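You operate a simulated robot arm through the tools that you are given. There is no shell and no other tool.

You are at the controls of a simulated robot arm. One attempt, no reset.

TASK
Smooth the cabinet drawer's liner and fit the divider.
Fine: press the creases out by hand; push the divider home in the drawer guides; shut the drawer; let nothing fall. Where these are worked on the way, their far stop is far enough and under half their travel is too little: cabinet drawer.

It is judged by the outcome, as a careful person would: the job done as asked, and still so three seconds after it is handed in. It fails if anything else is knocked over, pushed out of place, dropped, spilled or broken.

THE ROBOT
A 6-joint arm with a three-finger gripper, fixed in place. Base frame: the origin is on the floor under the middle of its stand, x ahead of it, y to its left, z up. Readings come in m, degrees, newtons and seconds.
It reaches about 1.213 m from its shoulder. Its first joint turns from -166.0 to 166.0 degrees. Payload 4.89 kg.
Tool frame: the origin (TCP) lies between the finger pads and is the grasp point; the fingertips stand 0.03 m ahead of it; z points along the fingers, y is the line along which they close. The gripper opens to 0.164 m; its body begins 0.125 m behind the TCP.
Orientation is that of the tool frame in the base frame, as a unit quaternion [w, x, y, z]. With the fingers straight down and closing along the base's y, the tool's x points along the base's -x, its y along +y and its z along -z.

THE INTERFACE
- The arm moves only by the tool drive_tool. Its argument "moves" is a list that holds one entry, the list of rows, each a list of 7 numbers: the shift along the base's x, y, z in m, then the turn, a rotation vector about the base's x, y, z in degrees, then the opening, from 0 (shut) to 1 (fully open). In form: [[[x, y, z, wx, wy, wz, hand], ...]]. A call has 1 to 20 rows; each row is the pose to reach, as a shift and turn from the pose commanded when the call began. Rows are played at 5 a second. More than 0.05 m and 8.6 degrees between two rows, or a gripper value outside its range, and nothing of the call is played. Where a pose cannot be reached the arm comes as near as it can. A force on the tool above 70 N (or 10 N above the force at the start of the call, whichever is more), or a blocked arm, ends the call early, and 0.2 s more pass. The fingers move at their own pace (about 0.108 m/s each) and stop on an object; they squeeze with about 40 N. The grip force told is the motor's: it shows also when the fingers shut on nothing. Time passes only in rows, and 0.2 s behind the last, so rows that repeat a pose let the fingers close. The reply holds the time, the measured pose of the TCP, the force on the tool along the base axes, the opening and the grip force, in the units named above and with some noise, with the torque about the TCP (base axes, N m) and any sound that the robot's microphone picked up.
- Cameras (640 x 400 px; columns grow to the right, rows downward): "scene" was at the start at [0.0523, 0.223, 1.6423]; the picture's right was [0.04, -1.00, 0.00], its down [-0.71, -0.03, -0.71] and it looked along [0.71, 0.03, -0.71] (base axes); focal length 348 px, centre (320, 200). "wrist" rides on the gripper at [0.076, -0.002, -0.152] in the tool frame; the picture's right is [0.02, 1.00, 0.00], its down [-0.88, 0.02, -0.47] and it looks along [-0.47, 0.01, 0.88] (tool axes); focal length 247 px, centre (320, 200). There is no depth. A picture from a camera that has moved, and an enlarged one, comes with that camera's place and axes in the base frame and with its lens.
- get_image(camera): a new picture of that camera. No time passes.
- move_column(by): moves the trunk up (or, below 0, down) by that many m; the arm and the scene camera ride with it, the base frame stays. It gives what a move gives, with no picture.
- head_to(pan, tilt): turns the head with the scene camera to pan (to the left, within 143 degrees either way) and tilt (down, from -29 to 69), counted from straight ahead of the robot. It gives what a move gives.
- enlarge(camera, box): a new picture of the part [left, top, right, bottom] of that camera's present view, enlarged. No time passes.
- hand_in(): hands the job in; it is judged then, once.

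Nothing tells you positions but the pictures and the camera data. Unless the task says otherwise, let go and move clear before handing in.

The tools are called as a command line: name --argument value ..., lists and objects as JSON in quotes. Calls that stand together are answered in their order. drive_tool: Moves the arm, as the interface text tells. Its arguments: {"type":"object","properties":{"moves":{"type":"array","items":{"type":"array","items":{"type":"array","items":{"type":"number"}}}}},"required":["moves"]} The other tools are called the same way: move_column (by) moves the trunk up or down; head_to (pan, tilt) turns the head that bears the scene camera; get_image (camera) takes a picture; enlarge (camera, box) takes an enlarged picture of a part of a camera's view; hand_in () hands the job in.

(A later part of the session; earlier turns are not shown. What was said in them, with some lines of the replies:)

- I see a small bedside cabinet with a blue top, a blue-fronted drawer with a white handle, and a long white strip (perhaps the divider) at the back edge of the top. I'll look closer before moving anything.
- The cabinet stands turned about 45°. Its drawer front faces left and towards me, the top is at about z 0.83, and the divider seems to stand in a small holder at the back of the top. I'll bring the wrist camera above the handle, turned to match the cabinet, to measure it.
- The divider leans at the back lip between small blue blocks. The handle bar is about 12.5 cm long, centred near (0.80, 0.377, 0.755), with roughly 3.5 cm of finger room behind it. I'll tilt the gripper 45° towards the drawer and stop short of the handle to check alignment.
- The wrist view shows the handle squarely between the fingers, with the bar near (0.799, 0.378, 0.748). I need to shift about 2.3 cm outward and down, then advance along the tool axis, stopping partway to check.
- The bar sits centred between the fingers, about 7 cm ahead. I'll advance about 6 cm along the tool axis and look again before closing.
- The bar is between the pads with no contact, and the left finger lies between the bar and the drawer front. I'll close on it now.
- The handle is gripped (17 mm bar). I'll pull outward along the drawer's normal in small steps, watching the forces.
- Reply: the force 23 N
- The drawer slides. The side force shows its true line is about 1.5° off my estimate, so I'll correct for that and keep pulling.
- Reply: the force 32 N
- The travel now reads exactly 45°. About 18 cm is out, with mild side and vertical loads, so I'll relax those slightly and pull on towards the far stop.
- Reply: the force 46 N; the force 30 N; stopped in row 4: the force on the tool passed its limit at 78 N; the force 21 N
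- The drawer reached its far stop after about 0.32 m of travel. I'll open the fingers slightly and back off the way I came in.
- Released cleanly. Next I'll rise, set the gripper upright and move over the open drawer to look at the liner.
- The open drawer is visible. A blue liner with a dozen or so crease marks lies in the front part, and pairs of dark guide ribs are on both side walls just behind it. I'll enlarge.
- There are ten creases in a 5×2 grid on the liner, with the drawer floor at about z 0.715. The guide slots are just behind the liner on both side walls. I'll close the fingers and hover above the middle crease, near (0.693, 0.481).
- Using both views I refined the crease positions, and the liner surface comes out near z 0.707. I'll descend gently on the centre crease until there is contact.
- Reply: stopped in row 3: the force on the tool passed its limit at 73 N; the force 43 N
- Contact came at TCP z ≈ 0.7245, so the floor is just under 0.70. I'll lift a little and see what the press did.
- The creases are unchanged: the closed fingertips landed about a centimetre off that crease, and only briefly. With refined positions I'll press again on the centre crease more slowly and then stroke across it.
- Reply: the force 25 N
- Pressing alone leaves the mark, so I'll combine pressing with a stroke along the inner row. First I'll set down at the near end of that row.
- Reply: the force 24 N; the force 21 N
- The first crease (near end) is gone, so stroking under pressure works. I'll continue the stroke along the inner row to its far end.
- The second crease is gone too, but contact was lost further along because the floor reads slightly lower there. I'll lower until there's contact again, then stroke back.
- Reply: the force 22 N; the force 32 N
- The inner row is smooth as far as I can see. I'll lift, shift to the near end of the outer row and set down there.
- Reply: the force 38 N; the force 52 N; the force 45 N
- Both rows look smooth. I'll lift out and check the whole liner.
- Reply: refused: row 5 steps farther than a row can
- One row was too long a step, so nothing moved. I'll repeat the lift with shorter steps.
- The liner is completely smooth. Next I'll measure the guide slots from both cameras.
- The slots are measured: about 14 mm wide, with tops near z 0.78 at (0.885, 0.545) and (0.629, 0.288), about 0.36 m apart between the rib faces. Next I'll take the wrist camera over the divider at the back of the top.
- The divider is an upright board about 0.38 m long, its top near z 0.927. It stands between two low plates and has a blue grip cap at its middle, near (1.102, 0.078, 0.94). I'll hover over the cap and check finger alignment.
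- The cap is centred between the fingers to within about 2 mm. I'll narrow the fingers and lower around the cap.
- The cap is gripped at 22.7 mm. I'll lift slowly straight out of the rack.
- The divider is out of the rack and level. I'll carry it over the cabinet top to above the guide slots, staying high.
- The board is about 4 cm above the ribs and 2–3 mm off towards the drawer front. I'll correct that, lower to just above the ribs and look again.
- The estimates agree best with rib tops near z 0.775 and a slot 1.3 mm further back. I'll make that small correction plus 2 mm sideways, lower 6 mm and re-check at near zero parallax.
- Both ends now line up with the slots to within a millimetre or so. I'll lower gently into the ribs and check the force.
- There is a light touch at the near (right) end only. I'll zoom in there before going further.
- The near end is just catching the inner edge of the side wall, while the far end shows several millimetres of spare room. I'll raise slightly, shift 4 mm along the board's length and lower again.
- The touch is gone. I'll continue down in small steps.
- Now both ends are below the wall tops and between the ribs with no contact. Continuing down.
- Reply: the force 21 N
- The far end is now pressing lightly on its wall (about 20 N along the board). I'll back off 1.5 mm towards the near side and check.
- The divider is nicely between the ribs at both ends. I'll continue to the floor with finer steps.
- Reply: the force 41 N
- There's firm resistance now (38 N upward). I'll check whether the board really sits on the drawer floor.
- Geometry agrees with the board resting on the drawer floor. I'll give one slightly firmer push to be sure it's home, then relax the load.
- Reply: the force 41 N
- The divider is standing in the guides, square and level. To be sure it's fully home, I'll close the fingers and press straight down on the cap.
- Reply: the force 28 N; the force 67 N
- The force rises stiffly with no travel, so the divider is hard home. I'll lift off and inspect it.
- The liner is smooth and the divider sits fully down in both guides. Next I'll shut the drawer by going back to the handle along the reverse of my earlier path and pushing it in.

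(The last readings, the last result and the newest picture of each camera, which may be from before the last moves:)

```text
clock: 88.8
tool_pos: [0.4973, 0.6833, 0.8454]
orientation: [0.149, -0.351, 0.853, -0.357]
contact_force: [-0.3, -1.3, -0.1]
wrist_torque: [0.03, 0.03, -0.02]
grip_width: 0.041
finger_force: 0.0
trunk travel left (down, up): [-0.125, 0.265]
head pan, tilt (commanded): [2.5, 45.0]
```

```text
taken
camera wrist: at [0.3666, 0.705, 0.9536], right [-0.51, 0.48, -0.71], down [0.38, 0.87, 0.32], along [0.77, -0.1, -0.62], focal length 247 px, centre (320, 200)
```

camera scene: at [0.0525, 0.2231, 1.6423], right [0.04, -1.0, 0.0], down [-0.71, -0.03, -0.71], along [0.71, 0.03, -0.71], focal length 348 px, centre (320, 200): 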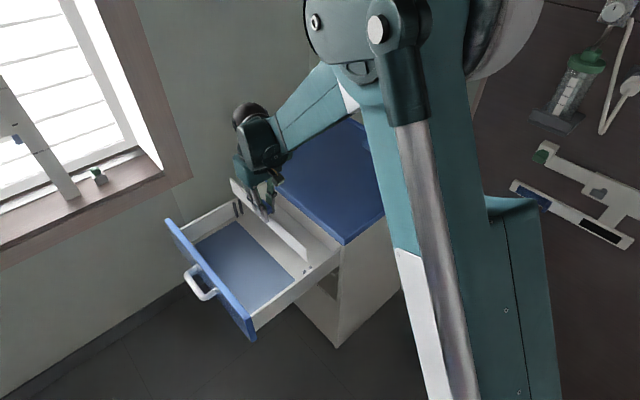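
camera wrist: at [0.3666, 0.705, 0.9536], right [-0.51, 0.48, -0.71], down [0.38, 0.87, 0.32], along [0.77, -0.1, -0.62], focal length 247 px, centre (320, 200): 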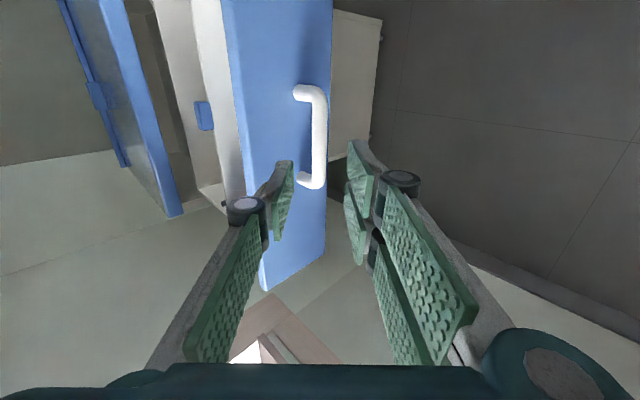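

drive_tool --moves '[[[0.01, -0.0105, -0.0145, 0, 0, 0, 0.25], [0.02, -0.021, -0.029, 0, 0, 0, 0.25], [0.03, -0.0315, -0.0435, 0, 0, 0, 0.25], [0.04, -0.042, -0.058, 0, 0, 0, 0.25], [0.05, -0.0525, -0.0725, 0, 0, 0, 0.25], [0.058, -0.061, -0.0845, 0, 0, 0, 0.25], [0.058, -0.061, -0.0845, 0, 0, 0, 0.25]]]'

get_image --camera "wrist"

```text
clock: 90.4
tool_pos: [0.557, 0.6204, 0.7591]
orientation: [0.148, -0.351, 0.853, -0.356]
contact_force: [0.9, -0.5, -0.1]
wrist_torque: [-0.02, -0.03, 0.01]
grip_width: 0.0406
finger_force: 0.1
trunk travel left (down, up): [-0.125, 0.265]
head pan, tilt (commanded): [2.5, 45.0]
```

```text
taken
camera wrist: at [0.4258, 0.6424, 0.8674], right [-0.51, 0.48, -0.71], down [0.38, 0.87, 0.32], along [0.77, -0.1, -0.62], focal length 247 px, centre (320, 200)
```

wrist: 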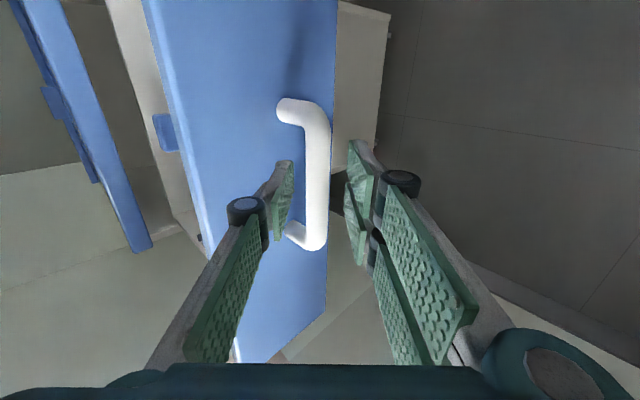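

drive_tool --moves '[[[0, 0, 0, 0, 0, 0, 0.12], [0, 0, 0, 0, 0, 0, 0.0], [0, 0, 0, 0, 0, 0, 0.0], [0, 0, 0, 0, 0, 0, 0.0]]]'

```text
clock: 91.4
tool_pos: [0.5576, 0.6196, 0.7608]
orientation: [0.15, -0.351, 0.853, -0.356]
contact_force: [31.5, -16.9, 24.8]
wrist_torque: [-1.5, 0.05, 0.78]
grip_width: 0.0175
finger_force: 45.0
trunk travel left (down, up): [-0.125, 0.265]
head pan, tilt (commanded): [2.5, 45.0]
```

The handle is gripped. I'll push it in along the drawer's line, relieving the small preload first.

drive_tool --moves '[[[0.0008, -0.0008, 0.0006, 0, 0, 0, 0], [0.008, -0.008, 0.0008, 0, 0, 0, 0], [0.0186, -0.0186, 0.0008, 0, 0, 0, 0], [0.0292, -0.0292, 0.0008, 0, 0, 0, 0], [0.0398, -0.0398, 0.0008, 0, 0, 0, 0], [0.0504, -0.0504, 0.0008, 0, 0, 0, 0]]]'

get_image --camera "wrist"

```text
clock: 92.8
tool_pos: [0.6063, 0.5703, 0.7601]
orientation: [0.148, -0.351, 0.853, -0.356]
contact_force: [-9.8, -10.7, 5.9]
wrist_torque: [-0.55, 0.46, 1.31]
grip_width: 0.0178
finger_force: 44.9
trunk travel left (down, up): [-0.125, 0.265]
head pan, tilt (commanded): [2.5, 45.0]
```

```text
taken
camera wrist: at [0.4759, 0.5923, 0.8688], right [-0.51, 0.48, -0.71], down [0.38, 0.87, 0.32], along [0.77, -0.1, -0.62], focal length 247 px, centre (320, 200)
```

wrist: 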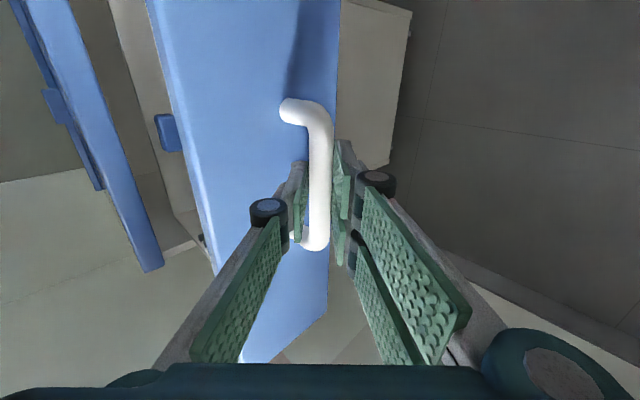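

drive_tool --moves '[[[0.01, -0.0106, 0, 0, 0, 0, 0], [0.0206, -0.0212, 0, 0, 0, 0, 0], [0.0312, -0.0318, 0, 0, 0, 0, 0], [0.0418, -0.0424, 0, 0, 0, 0, 0], [0.0524, -0.053, 0, 0, 0, 0, 0], [0.063, -0.0636, 0, 0, 0, 0, 0]]]'

get_image --camera "wrist"

```text
clock: 94.2
tool_pos: [0.6704, 0.5082, 0.7608]
orientation: [0.149, -0.351, 0.853, -0.356]
contact_force: [-24.5, -22.4, -38.9]
wrist_torque: [-1.1, 1.75, 0.24]
grip_width: 0.0173
finger_force: 45.0
trunk travel left (down, up): [-0.125, 0.265]
head pan, tilt (commanded): [2.5, 45.0]
```

```text
taken
camera wrist: at [0.54, 0.5302, 0.8694], right [-0.51, 0.48, -0.71], down [0.38, 0.87, 0.32], along [0.77, -0.11, -0.62], focal length 247 px, centre (320, 200)
```

wrist: 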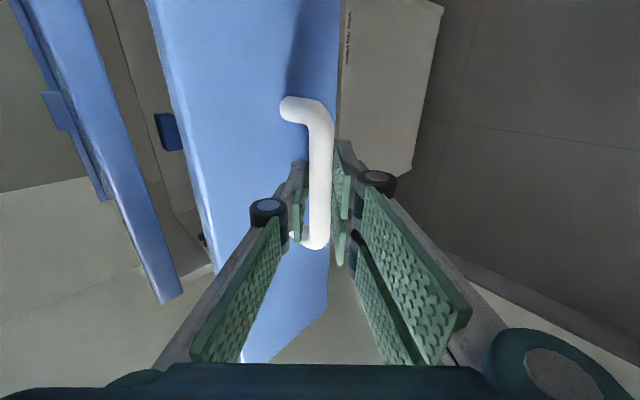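

drive_tool --moves '[[[-0.0008, -0.0008, -0.0012, 0, 0, 0, 0], [0.0092, -0.0108, -0.0013, 0, 0, 0, 0], [0.0198, -0.0214, -0.0014, 0, 0, 0, 0], [0.0304, -0.032, -0.0015, 0, 0, 0, 0], [0.041, -0.0426, -0.0016, 0, 0, 0, 0]]]'

get_image --camera "wrist"

```text
clock: 95.4
tool_pos: [0.7123, 0.4671, 0.7605]
orientation: [0.15, -0.351, 0.853, -0.356]
contact_force: [16.5, 16.6, 14.2]
wrist_torque: [-0.3, -0.05, 1.87]
grip_width: 0.0178
finger_force: 45.2
trunk travel left (down, up): [-0.125, 0.265]
head pan, tilt (commanded): [2.5, 45.0]
```

```text
taken
camera wrist: at [0.5814, 0.4881, 0.869], right [-0.51, 0.48, -0.71], down [0.37, 0.87, 0.32], along [0.78, -0.1, -0.62], focal length 247 px, centre (320, 200)
```

wrist: 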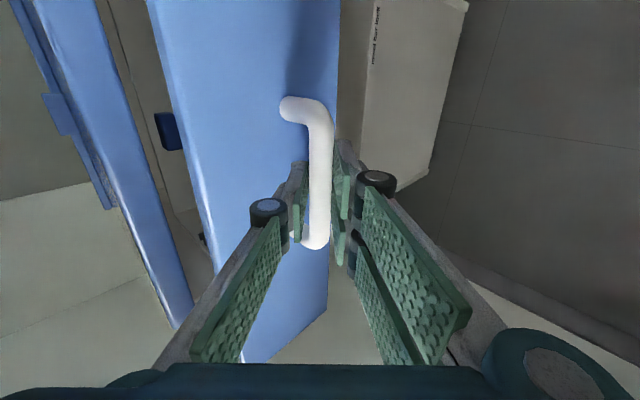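

drive_tool --moves '[[[0.0004, 0.0004, 0.0004, 0, 0, 0, 0], [0.0104, -0.0096, 0.0004, 0, 0, 0, 0], [0.021, -0.0202, 0.0003, 0, 0, 0, 0], [0.0316, -0.0308, 0.0003, 0, 0, 0, 0], [0.0422, -0.0414, 0.0002, 0, 0, 0, 0]]]'

get_image --camera "wrist"

```text
clock: 96.6
tool_pos: [0.7527, 0.4219, 0.7604]
orientation: [0.149, -0.35, 0.853, -0.356]
contact_force: [26.0, 25.3, 34.9]
wrist_torque: [-0.79, -0.2, 1.68]
grip_width: 0.0177
finger_force: 45.1
trunk travel left (down, up): [-0.125, 0.265]
head pan, tilt (commanded): [2.5, 45.0]
```

```text
taken
camera wrist: at [0.6227, 0.4451, 0.8682], right [-0.51, 0.48, -0.71], down [0.38, 0.87, 0.32], along [0.78, -0.1, -0.62], focal length 247 px, centre (320, 200)
```

wrist: 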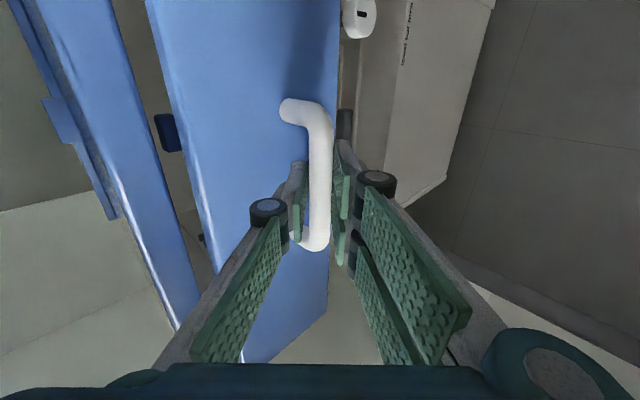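

drive_tool --moves '[[[0.0007, 0.0007, 0.0008, 0, 0, 0, 0], [0.0087, -0.0073, 0.0008, 0, 0, 0, 0], [0.0167, -0.0153, 0.0008, 0, 0, 0, 0], [0.0247, -0.0233, 0.0008, 0, 0, 0, 0]]]'

get_image --camera "wrist"

```text
clock: 97.6
tool_pos: [0.7767, 0.3982, 0.7618]
orientation: [0.148, -0.351, 0.854, -0.356]
contact_force: [-1.3, 0.0, -9.2]
wrist_torque: [-0.64, 0.79, 1.11]
grip_width: 0.0179
finger_force: 45.0
trunk travel left (down, up): [-0.125, 0.265]
head pan, tilt (commanded): [2.5, 45.0]
```

```text
taken
camera wrist: at [0.6468, 0.4216, 0.8686], right [-0.51, 0.49, -0.71], down [0.38, 0.87, 0.32], along [0.77, -0.11, -0.63], focal length 247 px, centre (320, 200)
```

wrist: 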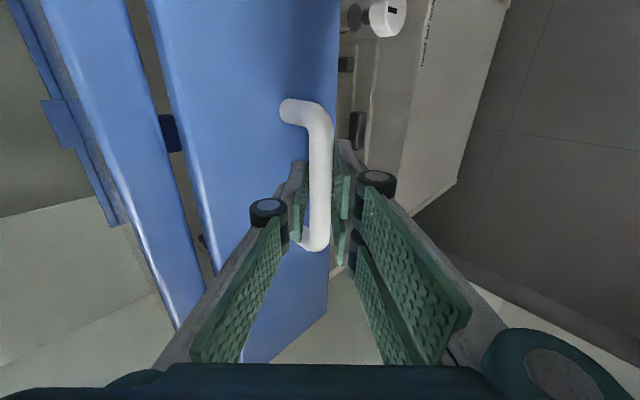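

drive_tool --moves '[[[0.003, -0.003, 0, 0, 0, 0, 0], [0.006, -0.006, 0, 0, 0, 0, 0], [0.009, -0.009, 0, 0, 0, 0, 0], [0.012, -0.012, 0, 0, 0, 0, 0]]]'

get_image --camera "wrist"

```text
clock: 98.6
tool_pos: [0.7895, 0.3858, 0.7604]
orientation: [0.149, -0.351, 0.853, -0.355]
contact_force: [-21.7, -19.8, -26.7]
wrist_torque: [-1.17, 1.7, 0.28]
grip_width: 0.0177
finger_force: 45.5
trunk travel left (down, up): [-0.125, 0.265]
head pan, tilt (commanded): [2.5, 45.0]
```

```text
taken
camera wrist: at [0.6597, 0.4087, 0.8687], right [-0.51, 0.48, -0.71], down [0.38, 0.87, 0.32], along [0.77, -0.11, -0.62], focal length 247 px, centre (320, 200)
```

wrist: 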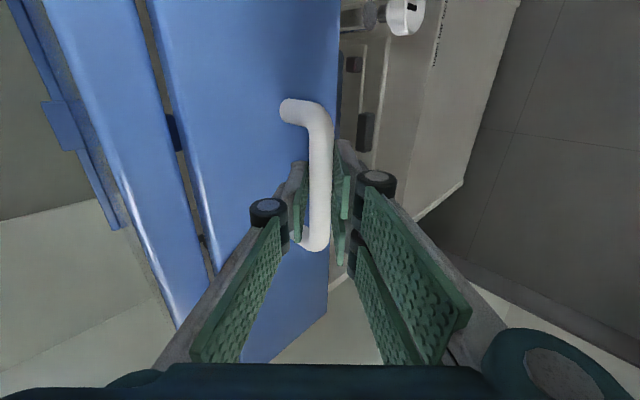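

drive_tool --moves '[[[0.001, -0.002, -0.0006, 0, 0, 0, 0], [0.0024, -0.0034, -0.0006, 0, 0, 0, 0], [0.0038, -0.0048, -0.0006, 0, 0, 0, 0], [0.0052, -0.0062, -0.0006, 0, 0, 0, 0]]]'

get_image --camera "wrist"

```text
clock: 99.6
tool_pos: [0.7921, 0.3845, 0.7584]
orientation: [0.15, -0.352, 0.852, -0.356]
contact_force: [-63.6, 19.6, -14.5]
wrist_torque: [-0.16, 1.94, 1.08]
grip_width: 0.0178
finger_force: 44.9
trunk travel left (down, up): [-0.125, 0.265]
head pan, tilt (commanded): [2.5, 45.0]
```

```text
taken
camera wrist: at [0.6619, 0.4068, 0.8681], right [-0.51, 0.48, -0.71], down [0.37, 0.87, 0.32], along [0.77, -0.1, -0.62], focal length 247 px, centre (320, 200)
```

wrist: 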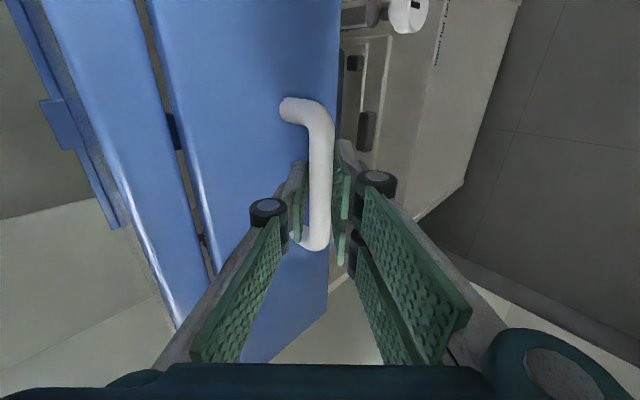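

The drawer has hit its closed stop (about 59 N inward load). I'll ease the load, open the fingers and back straight off the handle.

drive_tool --moves '[[[-0.001, 0.0002, 0, 0, 0, 0, 0], [-0.001, 0.0002, 0, 0, 0, 0, 0.1], [-0.001, 0.0002, 0, 0, 0, 0, 0.2], [-0.001, 0.0002, 0, 0, 0, 0, 0.25], [-0.001, 0.0002, 0, 0, 0, 0, 0.25]]]'

get_image --camera "wrist"

```text
clock: 100.8
tool_pos: [0.7944, 0.3822, 0.7596]
orientation: [0.149, -0.351, 0.853, -0.355]
contact_force: [0.1, -1.1, 0.4]
wrist_torque: [-0.02, -0.02, -0.02]
grip_width: 0.0408
finger_force: 0.1
trunk travel left (down, up): [-0.125, 0.265]
head pan, tilt (commanded): [2.5, 45.0]
```

```text
taken
camera wrist: at [0.6635, 0.4041, 0.8679], right [-0.51, 0.48, -0.71], down [0.38, 0.87, 0.32], along [0.77, -0.1, -0.62], focal length 247 px, centre (320, 200)
```

wrist: 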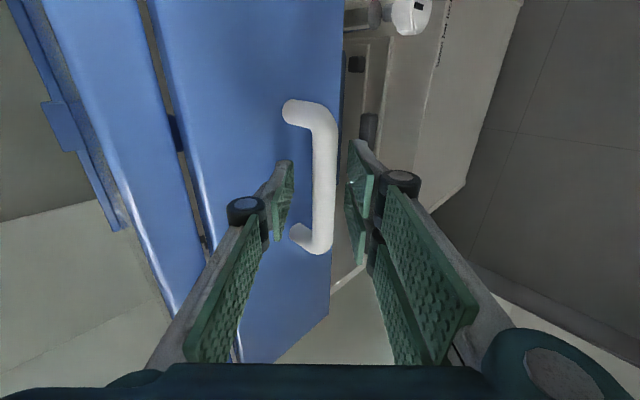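

drive_tool --moves '[[[-0.005, 0.0053, 0.0073, 0, 0, 0, 0.25], [-0.012, 0.0126, 0.0175, 0, 0, 0, 0.25], [-0.022, 0.0231, 0.032, 0, 0, 0, 0.25], [-0.034, 0.0357, 0.0495, 0, 0, 0, 0.25], [-0.048, 0.0504, 0.07, 0, 0, 0, 0.25], [-0.062, 0.065, 0.09, 0, 0, 0, 0.25], [-0.072, 0.0755, 0.125, 0, 0, 0, 0.25], [-0.08, 0.085, 0.165, 0, 0, 0, 0.25], [-0.085, 0.09, 0.21, 0, 0, 0, 0.25], [-0.09, 0.095, 0.255, 0, 0, 0, 0.25]]]'

get_image --camera "wrist"

get_image --camera "scene"

```text
clock: 103.0
tool_pos: [0.704, 0.4789, 1.0157]
orientation: [0.148, -0.352, 0.853, -0.356]
contact_force: [0.8, 1.0, -0.8]
wrist_torque: [-0.17, 0.08, -0.21]
grip_width: 0.0409
finger_force: 0.1
trunk travel left (down, up): [-0.125, 0.265]
head pan, tilt (commanded): [2.5, 45.0]
```

```text
taken
camera wrist: at [0.5737, 0.5001, 1.1236], right [-0.51, 0.48, -0.71], down [0.38, 0.87, 0.32], along [0.77, -0.1, -0.62], focal length 247 px, centre (320, 200)
```

wrist: 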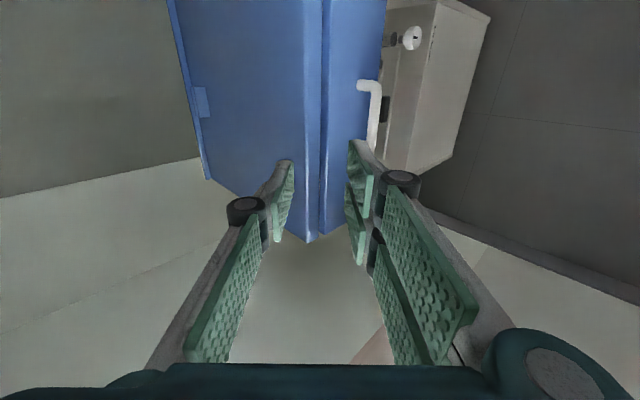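

```text
taken
camera scene: at [0.0531, 0.2235, 1.6423], right [0.04, -1.0, 0.0], down [-0.71, -0.03, -0.71], along [0.71, 0.03, -0.71], focal length 348 px, centre (320, 200)
```

scene: 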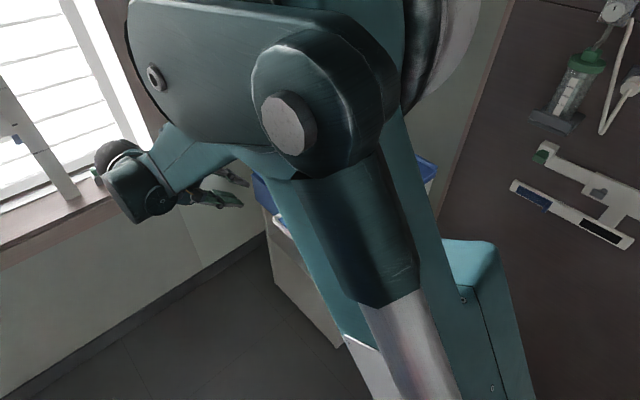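

Free of the handle. I'll straighten the gripper and return to the starting pose, clear of the cabinet, for a final check.

drive_tool --moves '[[[0, 0, 0.03, 4, 4, 0, 0.25], [0, 0, 0.06, 8, 8, 0, 0.25], [0, 0, 0.09, 12, 12, 0, 0.25], [0, 0, 0.12, 16, 16, 0, 0.25], [0, 0, 0.15, 20, 20, 0, 0.25], [0, -0.02, 0.17, 24, 24, 0, 0.25], [-0.01, -0.05, 0.18, 28, 28, 0, 0.25], [-0.02, -0.085, 0.18, 31.8, 31.8, 0, 0.25], [-0.03, -0.13, 0.18, 31.8, 31.8, 0, 0.25], [-0.04, -0.175, 0.18, 31.8, 31.8, 0, 0.25], [-0.05, -0.22, 0.18, 31.8, 31.8, 0, 0.25], [-0.05, -0.265, 0.18, 31.8, 31.8, 0, 0.25], [-0.05, -0.265, 0.18, 31.8, 31.8, 0, 0.25]]]'

get_image --camera "scene"

enlarge --camera "scene" --box '[240, 160, 370, 290]'

get_image --camera "wrist"

```text
clock: 105.8
tool_pos: [0.652, 0.2116, 1.1965]
orientation: [0.002, -0.381, 0.925, -0.003]
contact_force: [-0.8, 0.8, 0.0]
wrist_torque: [-0.03, -0.07, 0.04]
grip_width: 0.0411
finger_force: 0.0
trunk travel left (down, up): [-0.125, 0.265]
head pan, tilt (commanded): [2.5, 45.0]
```

```text
taken
camera scene: at [0.052, 0.2229, 1.6424], right [0.04, -1.0, 0.0], down [-0.71, -0.03, -0.71], along [0.71, 0.03, -0.71], focal length 348 px, centre (320, 200)
```

scene: 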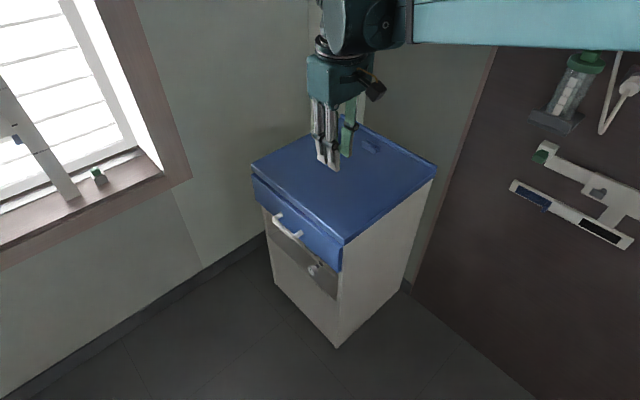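

```text
3.08 times, centred on (305, 225) of scene
camera zoom: at [0.052, 0.2229, 1.6424], right [0.04, -1.0, 0.0], down [-0.71, -0.03, -0.71], along [0.71, 0.03, -0.71], focal length 1071 px, centre (366, 123)
```

zoom: 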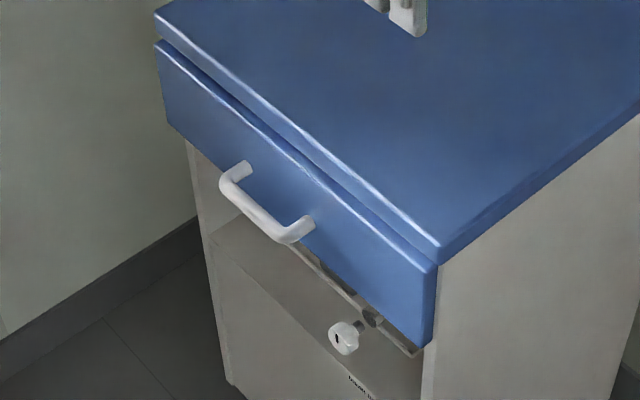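

```text
taken
camera wrist: at [0.598, 0.1583, 1.349], right [-0.72, 0.7, -0.01], down [0.61, 0.64, 0.47], along [0.33, 0.34, -0.88], focal length 247 px, centre (320, 200)
```

wrist: 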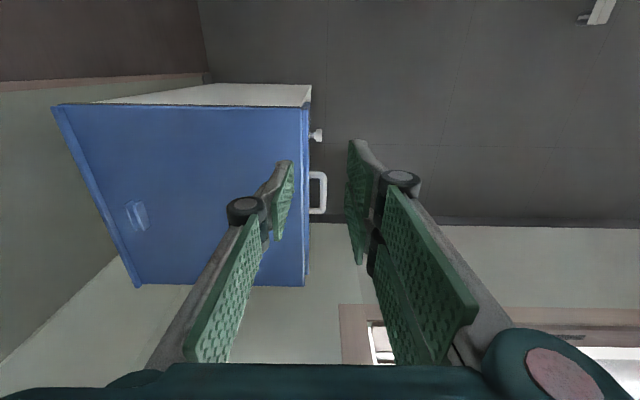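

The liner is smoothed, the divider is seated in its guides, and the drawer is shut. The drawer front looks the same as in the first picture, nothing else has moved, and the gripper is empty and well clear. I'm handing in.

hand_in

```text
The job is handed in.
```

The job is done and handed in: the liner is smooth, the divider is in its guides and the drawer is shut.

- **Liner:** All ten creases are gone. Pressing alone left the marks, so I stroked along both rows while pressing.
- **Divider:** It went from the rack on the cabinet top into the guide slots on both side walls. A 63 N push on its cap gave no further travel, so it is fully home. I had to shift it a few millimetres on the way down because its ends touched the side walls lightly.
- **Drawer:** I pulled it out to its far stop (about 0.32 m), then pushed it back to its closed stop. I compared it with the first picture and the front looks the same. I couldn't see the divider once the drawer was shut, but nothing caught on the way in.

Nothing fell or was knocked over, and the gripper is empty and clear of the cabinet.
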